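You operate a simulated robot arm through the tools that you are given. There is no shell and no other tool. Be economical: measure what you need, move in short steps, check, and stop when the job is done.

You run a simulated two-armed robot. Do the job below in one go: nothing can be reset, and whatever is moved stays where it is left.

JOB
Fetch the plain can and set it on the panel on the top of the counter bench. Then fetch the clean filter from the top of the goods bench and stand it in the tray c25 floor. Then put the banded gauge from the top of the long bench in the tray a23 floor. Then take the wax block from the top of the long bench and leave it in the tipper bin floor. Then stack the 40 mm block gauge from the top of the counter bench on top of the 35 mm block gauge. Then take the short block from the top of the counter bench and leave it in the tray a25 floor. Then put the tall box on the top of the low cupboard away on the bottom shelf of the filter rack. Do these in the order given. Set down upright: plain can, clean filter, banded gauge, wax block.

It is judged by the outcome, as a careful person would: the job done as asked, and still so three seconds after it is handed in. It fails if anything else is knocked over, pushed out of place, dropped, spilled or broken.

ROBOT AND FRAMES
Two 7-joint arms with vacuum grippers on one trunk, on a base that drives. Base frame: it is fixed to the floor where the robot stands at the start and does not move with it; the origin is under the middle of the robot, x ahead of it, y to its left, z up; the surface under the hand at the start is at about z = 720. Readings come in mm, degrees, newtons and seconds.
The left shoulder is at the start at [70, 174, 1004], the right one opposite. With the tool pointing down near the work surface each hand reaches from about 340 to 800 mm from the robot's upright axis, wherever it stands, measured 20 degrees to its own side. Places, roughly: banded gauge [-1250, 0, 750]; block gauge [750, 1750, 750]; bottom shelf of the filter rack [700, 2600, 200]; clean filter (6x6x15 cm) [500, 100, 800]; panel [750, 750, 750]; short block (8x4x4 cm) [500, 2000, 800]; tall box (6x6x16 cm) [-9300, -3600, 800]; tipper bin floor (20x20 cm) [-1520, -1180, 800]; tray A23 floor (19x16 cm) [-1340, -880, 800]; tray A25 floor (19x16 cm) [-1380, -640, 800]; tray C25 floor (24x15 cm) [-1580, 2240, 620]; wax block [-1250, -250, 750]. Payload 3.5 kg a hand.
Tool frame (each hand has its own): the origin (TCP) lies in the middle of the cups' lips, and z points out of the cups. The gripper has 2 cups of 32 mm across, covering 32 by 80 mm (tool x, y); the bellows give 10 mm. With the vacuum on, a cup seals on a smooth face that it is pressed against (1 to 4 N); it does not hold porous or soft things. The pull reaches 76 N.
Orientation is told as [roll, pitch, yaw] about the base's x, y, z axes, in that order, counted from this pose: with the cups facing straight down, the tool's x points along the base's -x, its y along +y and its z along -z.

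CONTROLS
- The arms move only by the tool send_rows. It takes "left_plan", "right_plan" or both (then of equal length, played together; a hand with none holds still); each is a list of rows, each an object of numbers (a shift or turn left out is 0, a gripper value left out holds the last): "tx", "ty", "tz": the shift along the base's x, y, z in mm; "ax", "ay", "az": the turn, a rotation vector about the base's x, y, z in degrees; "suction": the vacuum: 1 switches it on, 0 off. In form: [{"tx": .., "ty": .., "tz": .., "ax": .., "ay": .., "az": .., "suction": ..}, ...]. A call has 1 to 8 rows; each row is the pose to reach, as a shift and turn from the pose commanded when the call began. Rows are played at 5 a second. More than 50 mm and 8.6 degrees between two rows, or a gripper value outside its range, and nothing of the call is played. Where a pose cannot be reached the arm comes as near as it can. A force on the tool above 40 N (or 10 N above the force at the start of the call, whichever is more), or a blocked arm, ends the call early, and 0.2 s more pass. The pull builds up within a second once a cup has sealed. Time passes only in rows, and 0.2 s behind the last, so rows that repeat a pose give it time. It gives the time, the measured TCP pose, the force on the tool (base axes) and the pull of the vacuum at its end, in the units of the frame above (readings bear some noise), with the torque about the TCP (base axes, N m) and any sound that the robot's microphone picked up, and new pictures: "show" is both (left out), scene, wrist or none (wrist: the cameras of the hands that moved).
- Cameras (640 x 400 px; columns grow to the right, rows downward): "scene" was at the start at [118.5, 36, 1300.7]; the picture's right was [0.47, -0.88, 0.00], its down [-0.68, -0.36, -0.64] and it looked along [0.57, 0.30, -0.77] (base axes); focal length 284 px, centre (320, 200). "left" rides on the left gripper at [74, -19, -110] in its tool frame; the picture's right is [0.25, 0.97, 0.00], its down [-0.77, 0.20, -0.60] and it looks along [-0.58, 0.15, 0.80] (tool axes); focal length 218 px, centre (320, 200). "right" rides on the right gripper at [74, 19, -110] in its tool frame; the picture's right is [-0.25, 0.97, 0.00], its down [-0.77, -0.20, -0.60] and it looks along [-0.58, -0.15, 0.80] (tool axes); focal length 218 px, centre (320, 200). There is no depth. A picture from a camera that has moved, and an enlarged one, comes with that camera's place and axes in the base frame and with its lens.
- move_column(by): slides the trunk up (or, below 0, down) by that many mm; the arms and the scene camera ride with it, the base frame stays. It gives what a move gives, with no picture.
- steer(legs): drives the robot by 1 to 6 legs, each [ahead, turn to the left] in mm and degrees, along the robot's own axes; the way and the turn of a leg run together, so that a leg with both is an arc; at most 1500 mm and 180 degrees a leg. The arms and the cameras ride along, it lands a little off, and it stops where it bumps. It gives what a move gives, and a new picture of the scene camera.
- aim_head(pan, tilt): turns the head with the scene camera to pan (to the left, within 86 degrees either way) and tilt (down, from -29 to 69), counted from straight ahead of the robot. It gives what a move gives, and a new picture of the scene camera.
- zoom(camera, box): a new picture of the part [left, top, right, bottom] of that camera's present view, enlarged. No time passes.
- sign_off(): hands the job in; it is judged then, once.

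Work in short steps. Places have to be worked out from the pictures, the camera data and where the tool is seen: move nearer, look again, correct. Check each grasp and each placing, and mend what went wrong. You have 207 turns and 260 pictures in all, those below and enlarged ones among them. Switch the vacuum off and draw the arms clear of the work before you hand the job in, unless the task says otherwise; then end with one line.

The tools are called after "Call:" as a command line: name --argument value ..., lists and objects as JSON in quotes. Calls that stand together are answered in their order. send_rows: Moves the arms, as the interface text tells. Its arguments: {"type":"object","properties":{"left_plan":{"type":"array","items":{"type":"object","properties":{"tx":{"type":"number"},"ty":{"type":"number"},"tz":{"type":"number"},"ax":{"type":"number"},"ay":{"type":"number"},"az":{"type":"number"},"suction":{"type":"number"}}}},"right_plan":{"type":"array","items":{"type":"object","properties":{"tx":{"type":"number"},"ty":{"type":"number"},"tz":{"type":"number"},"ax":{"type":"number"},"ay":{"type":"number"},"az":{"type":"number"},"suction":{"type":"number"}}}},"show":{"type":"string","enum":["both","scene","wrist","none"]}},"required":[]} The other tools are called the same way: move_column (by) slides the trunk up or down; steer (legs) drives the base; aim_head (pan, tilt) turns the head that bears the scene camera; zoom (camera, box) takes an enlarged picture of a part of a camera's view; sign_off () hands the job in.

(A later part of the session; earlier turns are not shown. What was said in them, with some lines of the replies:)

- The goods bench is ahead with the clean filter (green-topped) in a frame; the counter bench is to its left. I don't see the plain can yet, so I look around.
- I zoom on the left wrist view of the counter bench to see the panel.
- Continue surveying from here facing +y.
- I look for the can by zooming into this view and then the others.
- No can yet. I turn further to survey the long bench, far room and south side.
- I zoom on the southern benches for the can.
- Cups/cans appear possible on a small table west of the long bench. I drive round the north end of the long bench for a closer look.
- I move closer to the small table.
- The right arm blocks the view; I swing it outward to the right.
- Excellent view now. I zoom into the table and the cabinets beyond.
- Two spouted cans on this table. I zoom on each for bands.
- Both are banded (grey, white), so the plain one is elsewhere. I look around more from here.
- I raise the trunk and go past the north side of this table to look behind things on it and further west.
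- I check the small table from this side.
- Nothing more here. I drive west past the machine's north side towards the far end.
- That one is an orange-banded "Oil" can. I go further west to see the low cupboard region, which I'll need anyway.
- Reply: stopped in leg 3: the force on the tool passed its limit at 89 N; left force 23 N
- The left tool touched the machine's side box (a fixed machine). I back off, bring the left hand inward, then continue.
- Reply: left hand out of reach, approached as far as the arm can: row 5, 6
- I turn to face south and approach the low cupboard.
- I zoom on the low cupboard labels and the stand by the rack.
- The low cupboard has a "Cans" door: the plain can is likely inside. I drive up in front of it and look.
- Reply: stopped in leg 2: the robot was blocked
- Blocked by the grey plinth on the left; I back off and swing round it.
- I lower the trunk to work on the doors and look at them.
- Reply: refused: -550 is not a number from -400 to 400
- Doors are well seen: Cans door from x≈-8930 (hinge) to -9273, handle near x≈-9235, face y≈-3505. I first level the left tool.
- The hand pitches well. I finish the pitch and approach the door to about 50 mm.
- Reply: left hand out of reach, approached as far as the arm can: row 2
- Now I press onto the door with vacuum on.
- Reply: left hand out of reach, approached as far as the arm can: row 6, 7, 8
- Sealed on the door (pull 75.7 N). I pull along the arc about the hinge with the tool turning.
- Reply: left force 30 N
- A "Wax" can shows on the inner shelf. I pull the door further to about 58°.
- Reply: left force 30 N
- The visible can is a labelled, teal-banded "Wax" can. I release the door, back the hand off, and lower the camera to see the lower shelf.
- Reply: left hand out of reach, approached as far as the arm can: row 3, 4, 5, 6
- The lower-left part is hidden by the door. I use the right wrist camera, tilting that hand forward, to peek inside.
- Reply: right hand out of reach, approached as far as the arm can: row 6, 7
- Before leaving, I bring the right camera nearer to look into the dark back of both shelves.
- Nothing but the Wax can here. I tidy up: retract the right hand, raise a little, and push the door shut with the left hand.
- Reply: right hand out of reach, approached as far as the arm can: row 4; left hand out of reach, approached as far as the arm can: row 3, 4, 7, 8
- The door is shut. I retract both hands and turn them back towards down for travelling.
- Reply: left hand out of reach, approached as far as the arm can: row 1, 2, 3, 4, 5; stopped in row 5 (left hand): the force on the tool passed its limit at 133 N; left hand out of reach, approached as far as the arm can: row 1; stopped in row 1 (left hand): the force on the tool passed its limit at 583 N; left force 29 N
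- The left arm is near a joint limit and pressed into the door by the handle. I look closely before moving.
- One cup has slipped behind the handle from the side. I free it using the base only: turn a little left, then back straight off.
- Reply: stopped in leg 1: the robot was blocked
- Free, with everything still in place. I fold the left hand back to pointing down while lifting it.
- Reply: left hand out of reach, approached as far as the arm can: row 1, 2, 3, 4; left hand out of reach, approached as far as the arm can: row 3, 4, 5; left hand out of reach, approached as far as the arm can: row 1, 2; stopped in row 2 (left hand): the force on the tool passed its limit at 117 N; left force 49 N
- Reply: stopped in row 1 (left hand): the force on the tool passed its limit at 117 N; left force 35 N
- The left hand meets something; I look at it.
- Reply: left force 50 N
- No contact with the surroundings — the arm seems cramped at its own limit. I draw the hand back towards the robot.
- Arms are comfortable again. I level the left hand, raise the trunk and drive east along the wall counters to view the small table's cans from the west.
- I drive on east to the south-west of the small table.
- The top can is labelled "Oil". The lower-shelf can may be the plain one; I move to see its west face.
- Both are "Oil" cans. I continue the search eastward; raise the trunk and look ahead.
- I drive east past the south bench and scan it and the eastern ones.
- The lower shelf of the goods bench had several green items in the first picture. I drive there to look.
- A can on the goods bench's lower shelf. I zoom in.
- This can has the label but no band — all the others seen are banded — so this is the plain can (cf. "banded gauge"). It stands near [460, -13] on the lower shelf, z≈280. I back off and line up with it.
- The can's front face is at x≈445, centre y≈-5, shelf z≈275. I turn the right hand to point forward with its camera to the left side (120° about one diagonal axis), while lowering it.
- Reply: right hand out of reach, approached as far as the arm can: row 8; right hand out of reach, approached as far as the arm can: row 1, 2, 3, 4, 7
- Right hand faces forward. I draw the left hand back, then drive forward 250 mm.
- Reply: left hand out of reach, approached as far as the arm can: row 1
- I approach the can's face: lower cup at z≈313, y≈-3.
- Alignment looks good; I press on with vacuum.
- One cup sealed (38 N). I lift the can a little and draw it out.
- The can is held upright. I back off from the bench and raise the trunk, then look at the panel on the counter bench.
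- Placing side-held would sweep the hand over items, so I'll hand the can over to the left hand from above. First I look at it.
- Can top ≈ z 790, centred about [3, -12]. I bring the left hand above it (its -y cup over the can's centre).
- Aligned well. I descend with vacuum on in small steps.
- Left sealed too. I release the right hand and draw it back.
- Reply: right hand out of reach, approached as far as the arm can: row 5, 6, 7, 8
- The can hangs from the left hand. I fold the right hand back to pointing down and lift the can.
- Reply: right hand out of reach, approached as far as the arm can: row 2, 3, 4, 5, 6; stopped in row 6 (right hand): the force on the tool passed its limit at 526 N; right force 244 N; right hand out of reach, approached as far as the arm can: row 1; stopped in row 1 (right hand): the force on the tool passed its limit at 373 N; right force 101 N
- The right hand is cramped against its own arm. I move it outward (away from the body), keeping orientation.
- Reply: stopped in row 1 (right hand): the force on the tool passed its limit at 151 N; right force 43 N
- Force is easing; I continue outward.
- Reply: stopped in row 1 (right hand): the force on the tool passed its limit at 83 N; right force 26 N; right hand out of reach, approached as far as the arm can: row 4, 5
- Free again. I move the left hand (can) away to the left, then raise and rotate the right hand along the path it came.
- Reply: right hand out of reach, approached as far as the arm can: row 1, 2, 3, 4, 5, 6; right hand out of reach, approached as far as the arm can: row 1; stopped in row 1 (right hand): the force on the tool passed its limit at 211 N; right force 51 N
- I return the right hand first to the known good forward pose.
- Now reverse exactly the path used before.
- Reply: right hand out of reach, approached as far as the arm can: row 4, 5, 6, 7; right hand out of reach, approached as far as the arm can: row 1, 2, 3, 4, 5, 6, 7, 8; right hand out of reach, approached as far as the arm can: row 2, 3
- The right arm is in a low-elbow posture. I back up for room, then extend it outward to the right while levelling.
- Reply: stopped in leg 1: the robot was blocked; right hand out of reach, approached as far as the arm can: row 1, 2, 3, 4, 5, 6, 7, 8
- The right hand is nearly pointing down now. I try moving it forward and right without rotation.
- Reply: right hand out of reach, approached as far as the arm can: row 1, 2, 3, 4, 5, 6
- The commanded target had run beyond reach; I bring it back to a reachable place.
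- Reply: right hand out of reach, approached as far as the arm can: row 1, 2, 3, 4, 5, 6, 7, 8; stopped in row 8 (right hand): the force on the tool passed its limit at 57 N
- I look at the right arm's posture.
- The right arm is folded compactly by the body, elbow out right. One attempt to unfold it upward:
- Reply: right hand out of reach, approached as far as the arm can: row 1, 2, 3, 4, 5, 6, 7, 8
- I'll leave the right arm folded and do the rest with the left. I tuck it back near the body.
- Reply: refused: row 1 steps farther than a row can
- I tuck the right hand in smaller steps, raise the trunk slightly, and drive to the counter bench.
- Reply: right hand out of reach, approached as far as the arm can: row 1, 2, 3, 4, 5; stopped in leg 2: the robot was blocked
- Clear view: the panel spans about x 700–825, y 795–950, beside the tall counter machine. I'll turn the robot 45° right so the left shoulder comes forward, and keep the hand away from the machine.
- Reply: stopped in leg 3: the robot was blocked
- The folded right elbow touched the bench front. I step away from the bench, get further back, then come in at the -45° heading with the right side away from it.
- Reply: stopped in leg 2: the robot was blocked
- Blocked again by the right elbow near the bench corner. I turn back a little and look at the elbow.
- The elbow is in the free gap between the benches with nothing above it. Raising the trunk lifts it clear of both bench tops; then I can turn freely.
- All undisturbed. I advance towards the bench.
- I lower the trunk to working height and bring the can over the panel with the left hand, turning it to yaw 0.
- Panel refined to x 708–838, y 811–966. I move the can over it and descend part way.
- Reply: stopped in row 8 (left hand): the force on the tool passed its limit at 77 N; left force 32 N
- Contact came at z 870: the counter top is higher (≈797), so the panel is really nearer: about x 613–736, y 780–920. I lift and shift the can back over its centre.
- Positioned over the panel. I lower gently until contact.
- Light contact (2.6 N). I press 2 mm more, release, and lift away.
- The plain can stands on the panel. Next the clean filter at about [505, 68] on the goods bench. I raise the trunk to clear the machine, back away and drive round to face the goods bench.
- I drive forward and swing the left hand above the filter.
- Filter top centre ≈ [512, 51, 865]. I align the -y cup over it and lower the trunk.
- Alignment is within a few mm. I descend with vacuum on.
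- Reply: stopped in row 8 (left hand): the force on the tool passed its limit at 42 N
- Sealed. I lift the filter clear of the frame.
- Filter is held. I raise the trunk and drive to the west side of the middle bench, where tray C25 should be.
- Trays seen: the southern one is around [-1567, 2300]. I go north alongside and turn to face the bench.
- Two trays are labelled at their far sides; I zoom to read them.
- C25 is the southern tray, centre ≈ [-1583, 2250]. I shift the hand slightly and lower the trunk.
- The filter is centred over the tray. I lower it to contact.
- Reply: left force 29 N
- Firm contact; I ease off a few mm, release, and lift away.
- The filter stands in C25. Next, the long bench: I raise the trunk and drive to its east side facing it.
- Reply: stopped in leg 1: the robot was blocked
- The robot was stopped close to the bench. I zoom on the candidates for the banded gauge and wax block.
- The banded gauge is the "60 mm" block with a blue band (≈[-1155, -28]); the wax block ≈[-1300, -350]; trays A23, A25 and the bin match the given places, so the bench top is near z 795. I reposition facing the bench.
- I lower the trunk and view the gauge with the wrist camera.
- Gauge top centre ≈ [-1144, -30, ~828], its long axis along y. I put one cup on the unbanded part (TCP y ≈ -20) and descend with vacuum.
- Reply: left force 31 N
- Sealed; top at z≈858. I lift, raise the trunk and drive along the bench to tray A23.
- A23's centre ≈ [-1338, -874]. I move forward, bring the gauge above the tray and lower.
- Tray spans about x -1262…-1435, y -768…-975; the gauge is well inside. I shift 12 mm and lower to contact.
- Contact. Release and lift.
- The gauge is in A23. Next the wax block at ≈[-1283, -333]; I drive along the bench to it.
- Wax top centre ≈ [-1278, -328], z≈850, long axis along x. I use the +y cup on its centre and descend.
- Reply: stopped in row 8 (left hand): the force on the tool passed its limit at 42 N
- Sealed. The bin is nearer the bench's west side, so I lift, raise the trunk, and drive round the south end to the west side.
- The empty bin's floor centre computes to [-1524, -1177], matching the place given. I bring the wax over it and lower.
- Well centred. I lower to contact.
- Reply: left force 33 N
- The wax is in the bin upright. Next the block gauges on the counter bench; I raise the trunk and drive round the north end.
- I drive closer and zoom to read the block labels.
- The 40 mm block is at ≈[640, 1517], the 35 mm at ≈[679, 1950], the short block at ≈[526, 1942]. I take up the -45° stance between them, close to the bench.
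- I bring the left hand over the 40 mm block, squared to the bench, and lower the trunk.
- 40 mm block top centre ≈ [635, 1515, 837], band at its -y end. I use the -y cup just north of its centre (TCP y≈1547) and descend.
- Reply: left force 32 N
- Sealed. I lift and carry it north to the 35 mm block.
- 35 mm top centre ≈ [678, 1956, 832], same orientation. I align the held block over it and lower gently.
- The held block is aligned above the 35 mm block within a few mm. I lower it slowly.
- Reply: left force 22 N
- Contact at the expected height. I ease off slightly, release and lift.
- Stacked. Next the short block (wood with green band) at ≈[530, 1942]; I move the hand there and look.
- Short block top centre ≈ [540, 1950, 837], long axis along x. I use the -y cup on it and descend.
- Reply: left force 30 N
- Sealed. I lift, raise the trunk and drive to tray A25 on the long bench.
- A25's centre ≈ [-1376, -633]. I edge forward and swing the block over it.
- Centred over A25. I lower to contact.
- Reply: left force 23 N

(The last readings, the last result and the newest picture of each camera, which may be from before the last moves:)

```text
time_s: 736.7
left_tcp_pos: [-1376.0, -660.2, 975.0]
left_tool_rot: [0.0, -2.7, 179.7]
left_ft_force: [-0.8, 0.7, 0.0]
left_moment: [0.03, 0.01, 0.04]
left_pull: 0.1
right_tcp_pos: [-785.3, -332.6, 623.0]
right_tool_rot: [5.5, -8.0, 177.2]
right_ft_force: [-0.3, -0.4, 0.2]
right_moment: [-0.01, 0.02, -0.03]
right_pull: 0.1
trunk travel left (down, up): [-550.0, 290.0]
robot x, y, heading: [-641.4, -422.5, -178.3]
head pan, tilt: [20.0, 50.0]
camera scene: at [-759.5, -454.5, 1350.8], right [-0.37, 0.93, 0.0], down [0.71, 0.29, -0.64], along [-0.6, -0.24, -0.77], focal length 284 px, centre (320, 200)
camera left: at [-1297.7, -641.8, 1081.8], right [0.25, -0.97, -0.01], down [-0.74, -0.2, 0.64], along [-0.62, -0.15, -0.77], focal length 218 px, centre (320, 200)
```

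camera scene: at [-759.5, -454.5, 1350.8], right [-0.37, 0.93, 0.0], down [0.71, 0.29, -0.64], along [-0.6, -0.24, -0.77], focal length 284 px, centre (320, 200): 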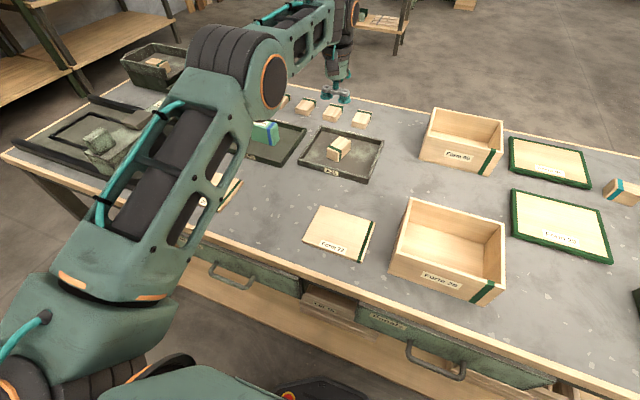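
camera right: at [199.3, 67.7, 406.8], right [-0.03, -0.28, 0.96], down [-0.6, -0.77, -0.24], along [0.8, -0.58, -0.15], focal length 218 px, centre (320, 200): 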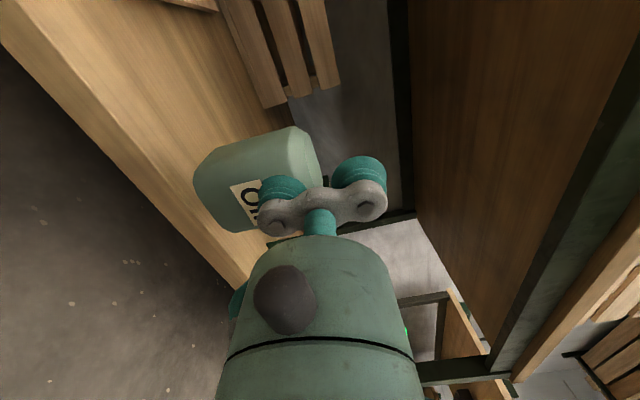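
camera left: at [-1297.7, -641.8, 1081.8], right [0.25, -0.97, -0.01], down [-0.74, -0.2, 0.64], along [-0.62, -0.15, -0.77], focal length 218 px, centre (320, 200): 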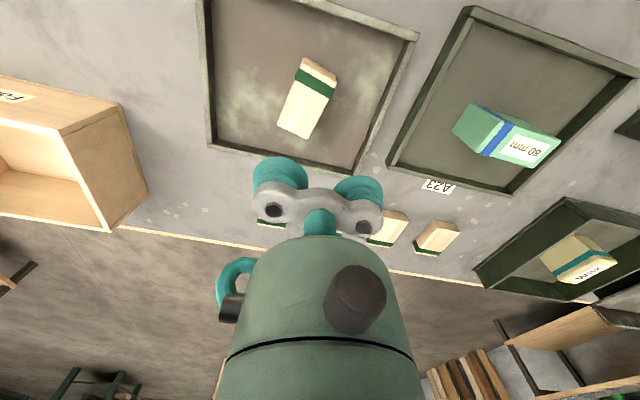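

The short block is in A25. Last, the tall box. I'm watching the picture budget, so I use long drives: raise the trunk and head for the low cupboard along the route proved before.

Call:
move_column --by 285

Call:
steer --legs '[[-60, 0], [0, 88], [1500, 0], [330, 0], [0, -88], [1500, 0]]'

```text
time_s: 739.6
left_tcp_pos: [-1377.1, -660.9, 1258.2]
left_tool_rot: [0.0, -2.7, 179.7]
left_ft_force: [-0.5, 0.6, -0.3]
left_moment: [0.0, 0.0, 0.0]
left_pull: 0.0
right_tcp_pos: [-786.1, -332.7, 908.8]
right_tool_rot: [5.6, -8.0, 177.2]
right_ft_force: [-1.0, -0.1, 0.5]
right_moment: [0.01, 0.01, -0.01]
right_pull: 0.1
trunk travel left (down, up): [-835.0, 5.0]
robot x, y, heading: [-641.5, -422.5, -178.0]
head pan, tilt: [20.0, 50.0]
```

```text
time_s: 763.9
left_tcp_pos: [-2854.3, -2526.9, 1258.1]
left_tool_rot: [0.0, -2.7, 179.2]
left_ft_force: [0.0, 0.0, -0.3]
left_moment: [-0.03, 0.0, 0.01]
left_pull: 0.1
right_tcp_pos: [-2260.4, -2203.5, 909.2]
right_tool_rot: [5.5, -8.0, 176.8]
right_ft_force: [0.1, 0.3, -0.3]
right_moment: [-0.02, 0.01, -0.01]
right_pull: 0.1
trunk travel left (down, up): [-835.0, 5.0]
robot x, y, heading: [-2114.0, -2299.1, -178.7]
head pan, tilt: [20.0, 50.0]
camera scene: at [-2235.8, -2325.4, 1635.8], right [-0.37, 0.93, 0.0], down [0.71, 0.28, -0.64], along [-0.6, -0.24, -0.77], focal length 284 px, centre (320, 200)
```

scene: 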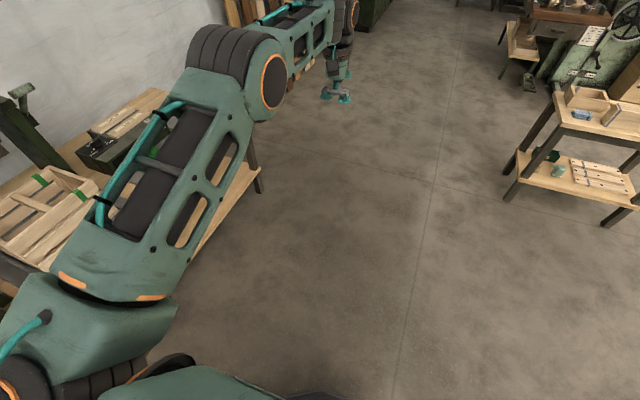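

Call:
steer --legs '[[1500, 0], [0, 6.3], [1500, 0], [1500, 0], [215, 0], [0, -7]]'

```text
time_s: 787.8
left_tcp_pos: [-7546.5, -2973.5, 1258.4]
left_tool_rot: [-0.1, -2.6, 177.8]
left_ft_force: [-0.1, -0.6, -0.7]
left_moment: [0.01, 0.0, -0.01]
left_pull: 0.1
right_tcp_pos: [-6946.2, -2664.0, 909.3]
right_tool_rot: [5.4, -8.0, 175.3]
right_ft_force: [-0.3, 0.0, 1.2]
right_moment: [0.02, 0.02, 0.03]
right_pull: 0.0
trunk travel left (down, up): [-835.0, 5.0]
robot x, y, heading: [-6805.7, -2758.9, -179.8]
head pan, tilt: [20.0, 50.0]
camera scene: at [-6924.2, -2787.1, 1635.8], right [-0.34, 0.94, 0.0], down [0.72, 0.26, -0.64], along [-0.6, -0.22, -0.77], focal length 284 px, centre (320, 200)
```

scene: 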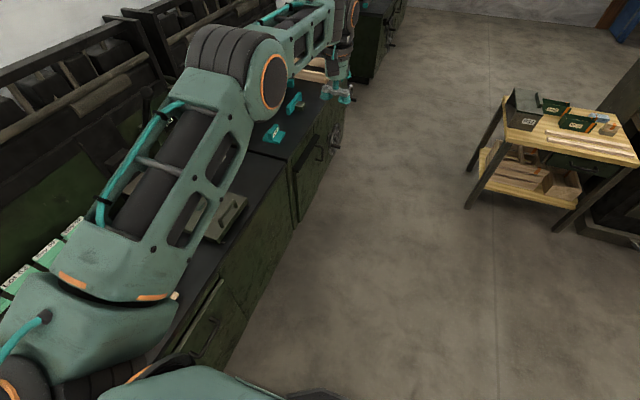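

Call:
steer --legs '[[1500, 0], [1145, 0], [0, 90], [210, 0]]'

```text
time_s: 805.8
left_tcp_pos: [-9257.5, -3700.0, 1259.0]
left_tool_rot: [0.0, -2.9, -92.8]
left_ft_force: [0.4, -0.3, -0.3]
left_moment: [0.0, -0.03, 0.02]
left_pull: 0.1
right_tcp_pos: [-9558.9, -3094.4, 908.3]
right_tool_rot: [5.5, -8.0, -95.4]
right_ft_force: [0.7, 0.1, 0.1]
right_moment: [-0.05, 0.02, 0.01]
right_pull: 0.1
trunk travel left (down, up): [-835.0, 5.0]
robot x, y, heading: [-9458.9, -2955.7, -90.6]
head pan, tilt: [20.0, 50.0]
camera scene: at [-9435.8, -3075.7, 1635.9], right [-0.94, -0.33, 0.0], down [-0.25, 0.72, -0.64], along [0.21, -0.61, -0.77], focal length 284 px, centre (320, 200)
```

scene: 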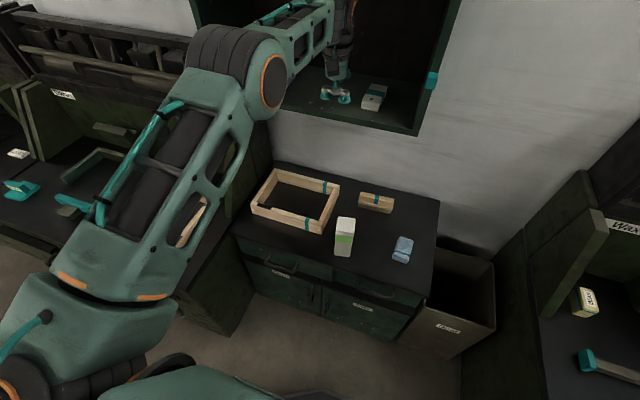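

Box top centre ≈ [-9338, -3614, ~878]. The left hand is near the wall shelf, so I first draw it straight back, then lower the trunk and come forward over the box.

Call:
send_rows --left_plan '[{"ty": 40}, {"ty": 80}, {"ty": 120}, {"ty": 160, "tx": -10}, {"ty": 200, "tx": -22}, {"ty": 240, "tx": -34}, {"ty": 280, "tx": -46}, {"ty": 300, "tx": -57}]' --show "none"

Call:
move_column --by -240

Call:
send_rows --left_plan '[{"ty": -45}, {"ty": -90}, {"ty": -135}, {"ty": -180}, {"ty": -214}]' --show "wrist"

```text
time_s: 807.6
left_tcp_pos: [-9315.2, -3402.2, 1259.6]
left_tool_rot: [0.0, -2.9, -92.9]
left_ft_force: [-0.5, 0.1, 0.6]
left_moment: [0.0, 0.0, -0.03]
left_pull: 0.0
right_tcp_pos: [-9557.5, -3096.4, 908.1]
right_tool_rot: [5.4, -7.9, -95.3]
right_ft_force: [-0.3, 0.9, -0.4]
right_moment: [0.0, -0.04, 0.0]
right_pull: 0.0
trunk travel left (down, up): [-835.0, 5.0]
robot x, y, heading: [-9459.3, -2956.4, -90.7]
head pan, tilt: [20.0, 50.0]
```

```text
time_s: 810.1
left_tcp_pos: [-9314.9, -3401.9, 1019.1]
left_tool_rot: [0.0, -2.7, -92.8]
left_ft_force: [-0.5, 0.2, -0.3]
left_moment: [-0.02, -0.01, 0.04]
left_pull: 0.3
right_tcp_pos: [-9557.9, -3096.8, 669.1]
right_tool_rot: [5.4, -8.0, -95.3]
right_ft_force: [0.9, 0.9, -0.3]
right_moment: [0.04, -0.02, 0.05]
right_pull: 0.2
trunk travel left (down, up): [-595.0, 245.0]
robot x, y, heading: [-9461.3, -2949.0, -91.0]
head pan, tilt: [20.0, 50.0]
```

```text
time_s: 811.3
left_tcp_pos: [-9313.5, -3616.5, 1019.1]
left_tool_rot: [0.2, -2.8, -92.7]
left_ft_force: [-0.8, -1.1, 0.4]
left_moment: [-0.01, -0.01, -0.02]
left_pull: 0.0
right_tcp_pos: [-9557.7, -3097.2, 669.5]
right_tool_rot: [5.5, -7.9, -95.4]
right_ft_force: [0.6, -0.3, 0.8]
right_moment: [0.01, -0.03, 0.01]
right_pull: 0.0
trunk travel left (down, up): [-595.0, 245.0]
robot x, y, heading: [-9457.4, -2950.7, -90.8]
head pan, tilt: [20.0, 50.0]
camera left: at [-9328.9, -3537.9, 1126.6], right [0.98, 0.2, -0.01], down [0.16, -0.75, 0.64], along [0.12, -0.63, -0.77], focal length 218 px, centre (320, 200)
```

left: 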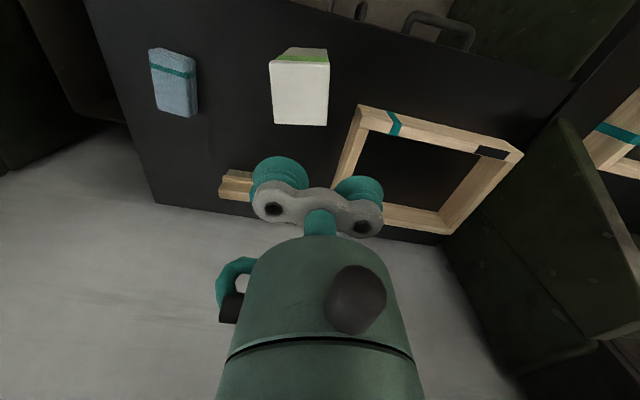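

Box top centre refined to [-9340, -3604]. I shift 12 mm and descend with vacuum.

Call:
send_rows --left_plan '[{"tx": -2, "ty": 12, "tz": -40}, {"tx": -2, "ty": 12, "tz": -85}, {"tx": -2, "ty": 12, "tz": -115, "suction": 1}, {"tx": -2, "ty": 12, "tz": -125}, {"tx": -2, "ty": 12, "tz": -132}, {"tx": -2, "ty": 12, "tz": -138}, {"tx": -2, "ty": 12, "tz": -143}, {"tx": -2, "ty": 12, "tz": -147}]' --show "none"

```text
time_s: 813.1
left_tcp_pos: [-9317.6, -3604.4, 876.6]
left_tool_rot: [0.1, -3.0, -92.8]
left_ft_force: [1.4, -4.9, 29.7]
left_moment: [0.13, 1.04, 0.15]
left_pull: 38.0
right_tcp_pos: [-9557.7, -3094.6, 670.1]
right_tool_rot: [5.5, -8.1, -95.4]
right_ft_force: [-1.2, -1.0, -0.5]
right_moment: [-0.02, 0.01, 0.02]
right_pull: 0.2
trunk travel left (down, up): [-595.0, 245.0]
robot x, y, heading: [-9460.8, -2953.6, -90.3]
head pan, tilt: [20.0, 50.0]
```

Sealed. I lift, draw back clear of the shelf, raise the trunk and start back.

Call:
send_rows --left_plan '[{"tz": 10}, {"tz": 45}, {"tz": 85}, {"tz": 110}, {"tz": 120, "ty": 40}, {"tz": 120, "ty": 85}, {"tz": 120, "ty": 130}, {"tz": 120, "ty": 175}]' --show "none"

Call:
move_column --by 240

Call:
steer --legs '[[-200, 0], [0, 90.5], [1500, 0], [1160, 0], [0, 7.5], [1500, 0]]'

```text
time_s: 814.9
left_tcp_pos: [-9316.9, -3427.9, 992.0]
left_tool_rot: [0.0, -2.8, -92.8]
left_ft_force: [0.5, 0.1, -3.1]
left_moment: [-0.01, 0.64, 0.04]
left_pull: 38.1
right_tcp_pos: [-9557.6, -3094.4, 668.8]
right_tool_rot: [5.4, -8.0, -95.3]
right_ft_force: [-0.7, 0.2, -0.6]
right_moment: [-0.01, 0.02, -0.03]
right_pull: 0.1
trunk travel left (down, up): [-595.0, 245.0]
robot x, y, heading: [-9461.5, -2954.3, -90.6]
head pan, tilt: [20.0, 50.0]
```

```text
time_s: 817.4
left_tcp_pos: [-9317.6, -3429.8, 1231.7]
left_tool_rot: [0.0, -2.7, -92.7]
left_ft_force: [0.2, 0.2, -3.3]
left_moment: [0.03, 0.62, 0.01]
left_pull: 38.0
right_tcp_pos: [-9558.5, -3095.9, 908.8]
right_tool_rot: [5.4, -7.9, -95.3]
right_ft_force: [0.9, -0.2, -0.1]
right_moment: [0.0, -0.04, -0.01]
right_pull: 0.1
trunk travel left (down, up): [-835.0, 5.0]
robot x, y, heading: [-9461.7, -2953.9, -90.9]
head pan, tilt: [20.0, 50.0]
```

```text
time_s: 843.0
left_tcp_pos: [-4858.3, -2324.5, 1231.8]
left_tool_rot: [0.0, -2.8, 5.0]
left_ft_force: [0.7, 0.5, -2.2]
left_moment: [-0.6, -0.07, 0.0]
left_pull: 37.7
right_tcp_pos: [-5156.7, -2608.5, 909.7]
right_tool_rot: [5.5, -8.0, 2.6]
right_ft_force: [-0.4, 0.1, 0.1]
right_moment: [-0.01, 0.03, 0.02]
right_pull: 0.1
trunk travel left (down, up): [-835.0, 5.0]
robot x, y, heading: [-5313.2, -2531.3, 7.4]
head pan, tilt: [20.0, 50.0]
camera scene: at [-5192.5, -2491.3, 1635.8], right [0.46, -0.89, 0.0], down [-0.68, -0.35, -0.64], along [0.57, 0.29, -0.77], focal length 284 px, centre (320, 200)
```

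scene: 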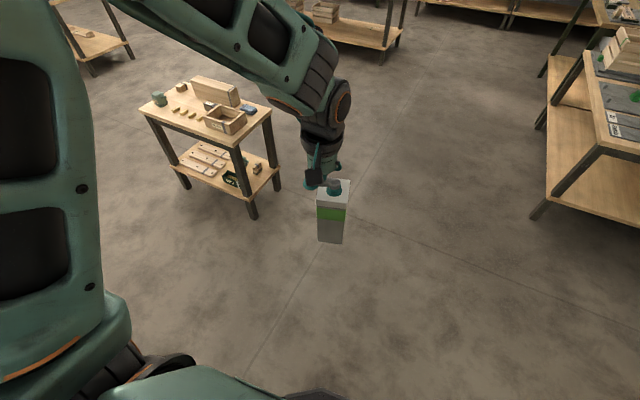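

Call:
steer --legs '[[1500, 0], [1035, 0], [0, -7.3], [1500, 0], [905, 0], [0, 90]]'

```text
time_s: 871.1
left_tcp_pos: [-534.4, -1846.7, 1231.9]
left_tool_rot: [0.1, -2.7, 84.9]
left_ft_force: [-0.5, 0.1, -3.1]
left_moment: [-0.04, -0.63, 0.04]
left_pull: 37.6
right_tcp_pos: [-307.9, -2188.3, 908.2]
right_tool_rot: [5.6, -7.9, 82.5]
right_ft_force: [-0.1, 0.1, 0.0]
right_moment: [-0.04, -0.01, 0.0]
right_pull: 0.1
trunk travel left (down, up): [-835.0, 5.0]
robot x, y, heading: [-409.0, -2327.7, 87.5]
head pan, tilt: [20.0, 50.0]
camera scene: at [-429.5, -2203.3, 1635.7], right [0.96, 0.29, 0.0], down [0.23, -0.73, -0.64], along [-0.19, 0.61, -0.77], focal length 284 px, centre (320, 200)
```

scene: 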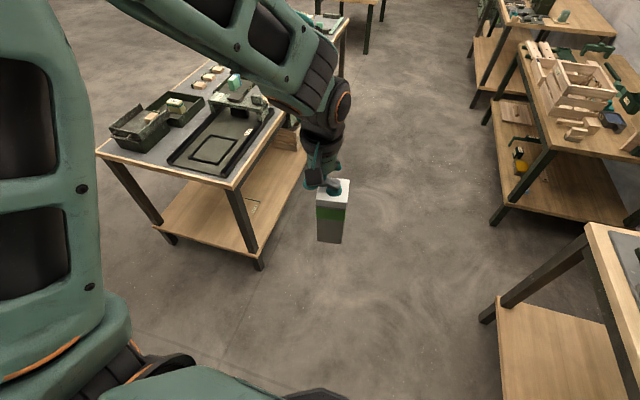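

Call:
steer --legs '[[0, 2.5], [1500, 0], [1500, 0], [1500, 0], [200, 0], [0, -90]]'

```text
time_s: 898.1
left_tcp_pos: [163.1, 2535.8, 1231.7]
left_tool_rot: [-0.2, -2.7, -3.2]
left_ft_force: [0.3, 0.7, -3.2]
left_moment: [-0.62, 0.04, -0.02]
left_pull: 37.7
right_tcp_pos: [-172.8, 2295.4, 909.1]
right_tool_rot: [5.5, -7.9, -5.7]
right_ft_force: [-0.9, 0.2, 1.4]
right_moment: [0.01, 0.03, -0.01]
right_pull: 0.0
trunk travel left (down, up): [-835.0, 5.0]
robot x, y, heading: [-312.9, 2389.2, -0.6]
head pan, tilt: [20.0, 50.0]
camera scene: at [-190.1, 2418.1, 1635.7], right [0.33, -0.95, 0.0], down [-0.72, -0.25, -0.64], along [0.61, 0.21, -0.77], focal length 284 px, centre (320, 200)
```

scene: 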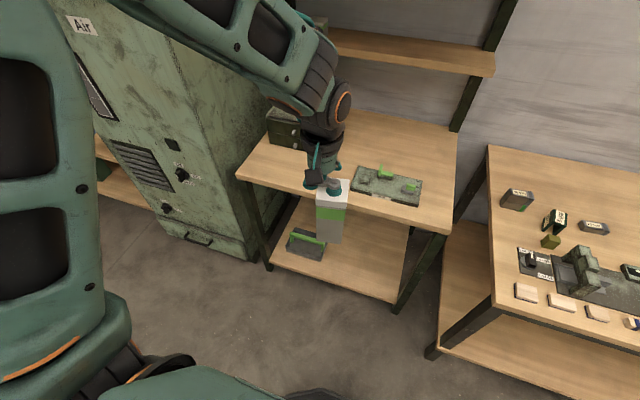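

The rack: desk front x≈470 at z≈800, bottom shelf flush below it at z≈170–200, free around y 2450. I'll approach low in front of the desk, then slide the hand under its front edge. First forward 165 mm and lower the trunk.

Call:
steer --legs '[[165, 0.6]]'

Call:
move_column --by -400

Call:
move_column --by -155

```text
time_s: 899.5
left_tcp_pos: [323.8, 2539.4, 1232.1]
left_tool_rot: [0.0, -2.8, -2.7]
left_ft_force: [0.0, 0.0, -2.6]
left_moment: [-0.59, 0.05, 0.0]
left_pull: 38.0
right_tcp_pos: [-8.4, 2296.5, 909.9]
right_tool_rot: [5.5, -7.9, -5.0]
right_ft_force: [0.4, 0.1, 0.1]
right_moment: [0.0, -0.04, -0.01]
right_pull: 0.1
trunk travel left (down, up): [-835.0, 5.0]
robot x, y, heading: [-148.2, 2392.2, -0.5]
head pan, tilt: [20.0, 50.0]
camera scene: at [-29.6, 2417.2, 1636.0], right [0.34, -0.94, 0.0], down [-0.72, -0.26, -0.64], along [0.61, 0.22, -0.77], focal length 284 px, centre (320, 200)
```

scene: 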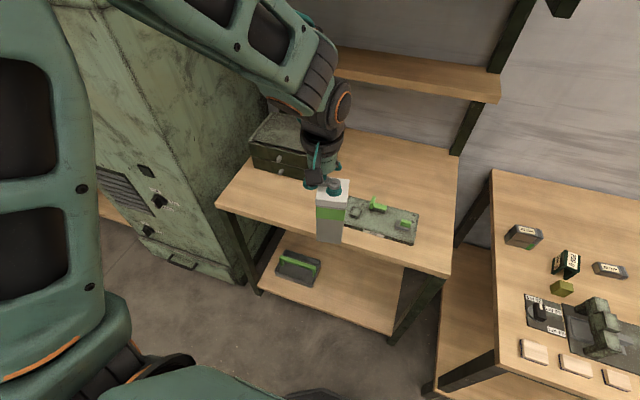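

```text
time_s: 903.4
left_tcp_pos: [325.1, 2539.4, 832.6]
left_tool_rot: [-0.1, -2.8, -2.6]
left_ft_force: [-0.5, -0.4, -1.5]
left_moment: [-0.6, 0.01, 0.02]
left_pull: 37.6
right_tcp_pos: [-7.2, 2296.5, 508.4]
right_tool_rot: [5.4, -7.9, -4.9]
right_ft_force: [-0.2, -0.2, -0.8]
right_moment: [0.01, -0.01, -0.01]
right_pull: 0.2
trunk travel left (down, up): [-435.0, 405.0]
robot x, y, heading: [-147.1, 2395.0, -0.5]
head pan, tilt: [20.0, 50.0]
```

```text
time_s: 905.2
left_tcp_pos: [326.5, 2539.2, 677.7]
left_tool_rot: [0.1, -2.6, -2.6]
left_ft_force: [0.1, 0.0, -3.0]
left_moment: [-0.59, 0.02, 0.01]
left_pull: 38.3
right_tcp_pos: [-8.0, 2297.4, 354.5]
right_tool_rot: [5.4, -8.0, -5.0]
right_ft_force: [0.0, -0.5, -0.4]
right_moment: [-0.03, 0.01, 0.01]
right_pull: 0.1
trunk travel left (down, up): [-280.0, 560.0]
robot x, y, heading: [-147.2, 2395.3, -0.3]
head pan, tilt: [20.0, 50.0]
```

Good clearance. I descend in front of the desk to z≈405 and shift to y≈2472.

Call:
send_rows --left_plan '[{"ty": -11, "tz": -45}, {"ty": -22, "tz": -90}, {"ty": -33, "tz": -135}, {"ty": -44, "tz": -180}, {"ty": -55, "tz": -225}, {"ty": -66, "tz": -268}]' --show "none"

```text
time_s: 906.6
left_tcp_pos: [326.8, 2473.7, 409.0]
left_tool_rot: [0.0, -2.7, -2.5]
left_ft_force: [1.3, -0.7, -2.2]
left_moment: [-0.62, 0.05, 0.04]
left_pull: 37.5
right_tcp_pos: [-6.9, 2295.8, 353.1]
right_tool_rot: [5.4, -7.9, -5.0]
right_ft_force: [-0.6, -0.6, -0.4]
right_moment: [0.0, -0.03, 0.0]
right_pull: 0.1
trunk travel left (down, up): [-280.0, 560.0]
robot x, y, heading: [-150.2, 2392.0, -0.3]
head pan, tilt: [20.0, 50.0]
```

Now slide forward over the shelf and take one look.

Call:
send_rows --left_plan '[{"tx": 32}, {"tx": 64}, {"tx": 96}, {"tx": 128}, {"tx": 158}, {"tx": 185}, {"tx": 205}, {"tx": 218}]' --show "wrist"

```text
time_s: 908.4
left_tcp_pos: [543.8, 2473.0, 408.3]
left_tool_rot: [0.1, -2.7, -2.6]
left_ft_force: [0.4, 0.1, -2.8]
left_moment: [-0.58, 0.05, 0.08]
left_pull: 38.2
right_tcp_pos: [-8.5, 2297.2, 354.4]
right_tool_rot: [5.6, -7.9, -5.1]
right_ft_force: [0.1, -0.6, -0.5]
right_moment: [0.02, -0.01, -0.02]
right_pull: 0.0
trunk travel left (down, up): [-280.0, 560.0]
robot x, y, heading: [-148.4, 2390.2, -0.2]
head pan, tilt: [20.0, 50.0]
camera left: at [464.4, 2457.0, 515.3], right [-0.21, 0.98, -0.01], down [0.75, 0.17, 0.64], along [0.63, 0.13, -0.77], focal length 218 px, centre (320, 200)
```

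left: 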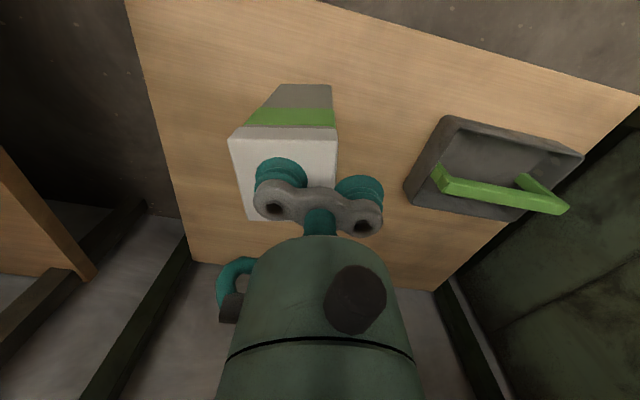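

Box is well over the shelf (front edge at x≈452). I lower in small steps to contact.

Call:
send_rows --left_plan '[{"tz": -25}, {"tz": -34}, {"tz": -40}, {"tz": -45}, {"tz": -50}, {"tz": -55}, {"tz": -60}, {"tz": -65}]' --show "none"

```text
time_s: 910.2
left_tcp_pos: [543.0, 2471.9, 343.5]
left_tool_rot: [0.0, -2.8, -2.6]
left_ft_force: [0.0, 0.7, -3.0]
left_moment: [-0.61, 0.03, 0.03]
left_pull: 37.6
right_tcp_pos: [-7.9, 2297.1, 353.8]
right_tool_rot: [5.4, -7.8, -4.9]
right_ft_force: [1.2, -0.3, 0.3]
right_moment: [-0.01, 0.03, -0.01]
right_pull: 0.0
trunk travel left (down, up): [-280.0, 560.0]
robot x, y, heading: [-147.0, 2391.1, -0.3]
head pan, tilt: [20.0, 50.0]
```

Call:
send_rows --left_plan '[{"tz": -5}, {"tz": -10}, {"tz": -15}, {"tz": -19}, {"tz": -23}, {"tz": -27}, {"tz": -31}, {"tz": -35}]' --show "none"

```text
time_s: 912.0
left_tcp_pos: [541.4, 2472.7, 313.5]
left_tool_rot: [0.2, -3.0, -2.4]
left_ft_force: [3.1, 9.1, 26.1]
left_moment: [-0.64, -0.13, 0.1]
left_pull: 37.9
right_tcp_pos: [-7.1, 2295.9, 354.5]
right_tool_rot: [5.5, -8.1, -5.1]
right_ft_force: [-0.5, -0.2, 0.2]
right_moment: [0.01, 0.02, 0.01]
right_pull: 0.1
trunk travel left (down, up): [-280.0, 560.0]
robot x, y, heading: [-149.0, 2391.2, -0.7]
head pan, tilt: [20.0, 50.0]
```

Contact (shelf z≈155). I ease off, release, lift clear, and look.

Call:
send_rows --left_plan '[{"tz": 3}, {"tz": 4, "suction": 0}, {"tz": 4, "suction": 0}, {"tz": 5, "suction": 0}, {"tz": 14}, {"tz": 35}, {"tz": 65}, {"tz": 95}]' --show "wrist"

```text
time_s: 913.8
left_tcp_pos: [543.4, 2472.7, 403.1]
left_tool_rot: [0.0, -2.7, -2.6]
left_ft_force: [-0.2, 0.1, 0.3]
left_moment: [0.01, 0.03, 0.0]
left_pull: 0.1
right_tcp_pos: [-8.2, 2297.0, 353.4]
right_tool_rot: [5.5, -8.0, -5.0]
right_ft_force: [-0.1, 0.0, -0.2]
right_moment: [-0.02, -0.01, -0.01]
right_pull: 0.1
trunk travel left (down, up): [-280.0, 560.0]
robot x, y, heading: [-147.8, 2393.4, -0.1]
head pan, tilt: [20.0, 50.0]
camera left: at [463.8, 2455.9, 511.0], right [-0.21, 0.98, -0.01], down [0.75, 0.17, 0.64], along [0.63, 0.12, -0.77], focal length 218 px, centre (320, 200)
```

left: 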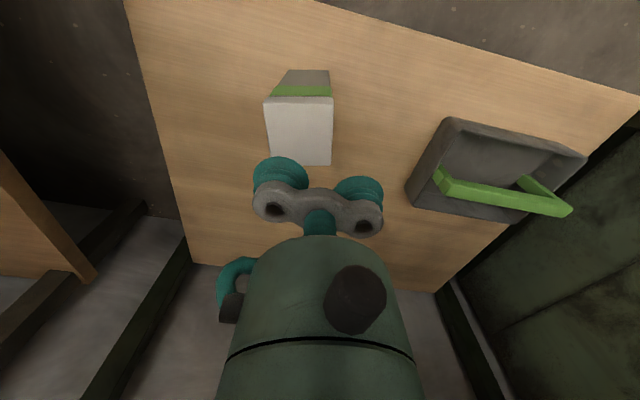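

The tall box stands upright on the bottom shelf. I withdraw the arm from under the desk and lift it clear in front of it.

Call:
send_rows --left_plan '[{"tx": -35}, {"tx": -75}, {"tx": -115}, {"tx": -155}, {"tx": -190}, {"tx": -215}]' --show "none"

Call:
move_column --by 400

```text
time_s: 915.2
left_tcp_pos: [328.4, 2472.9, 404.7]
left_tool_rot: [0.1, -2.8, -2.7]
left_ft_force: [-0.4, 0.4, 0.3]
left_moment: [-0.02, 0.05, 0.01]
left_pull: 0.0
right_tcp_pos: [-7.3, 2295.6, 353.6]
right_tool_rot: [5.4, -7.9, -4.9]
right_ft_force: [0.2, 0.3, 0.4]
right_moment: [0.01, -0.01, 0.02]
right_pull: 0.0
trunk travel left (down, up): [-280.0, 560.0]
robot x, y, heading: [-151.2, 2390.2, -0.2]
head pan, tilt: [20.0, 50.0]
```

```text
time_s: 919.0
left_tcp_pos: [328.3, 2473.0, 804.2]
left_tool_rot: [-0.1, -2.7, -2.6]
left_ft_force: [0.8, -0.4, -0.3]
left_moment: [-0.01, 0.01, -0.01]
left_pull: 0.2
right_tcp_pos: [-7.5, 2297.2, 754.3]
right_tool_rot: [5.5, -7.9, -4.9]
right_ft_force: [1.1, -0.3, 0.0]
right_moment: [0.02, 0.01, -0.01]
right_pull: 0.0
trunk travel left (down, up): [-680.0, 160.0]
robot x, y, heading: [-152.5, 2393.1, -0.4]
head pan, tilt: [20.0, 50.0]
```

All seven items have been placed, the vacuum is off on both hands, and the arms are clear of the work, so I hand the job in.

Call:
sign_off

```text
The job is handed in.
```

I moved all seven items in the order given and handed the job in; I took the unbanded "Oil" can as the plain can, since every other can I found had a band.
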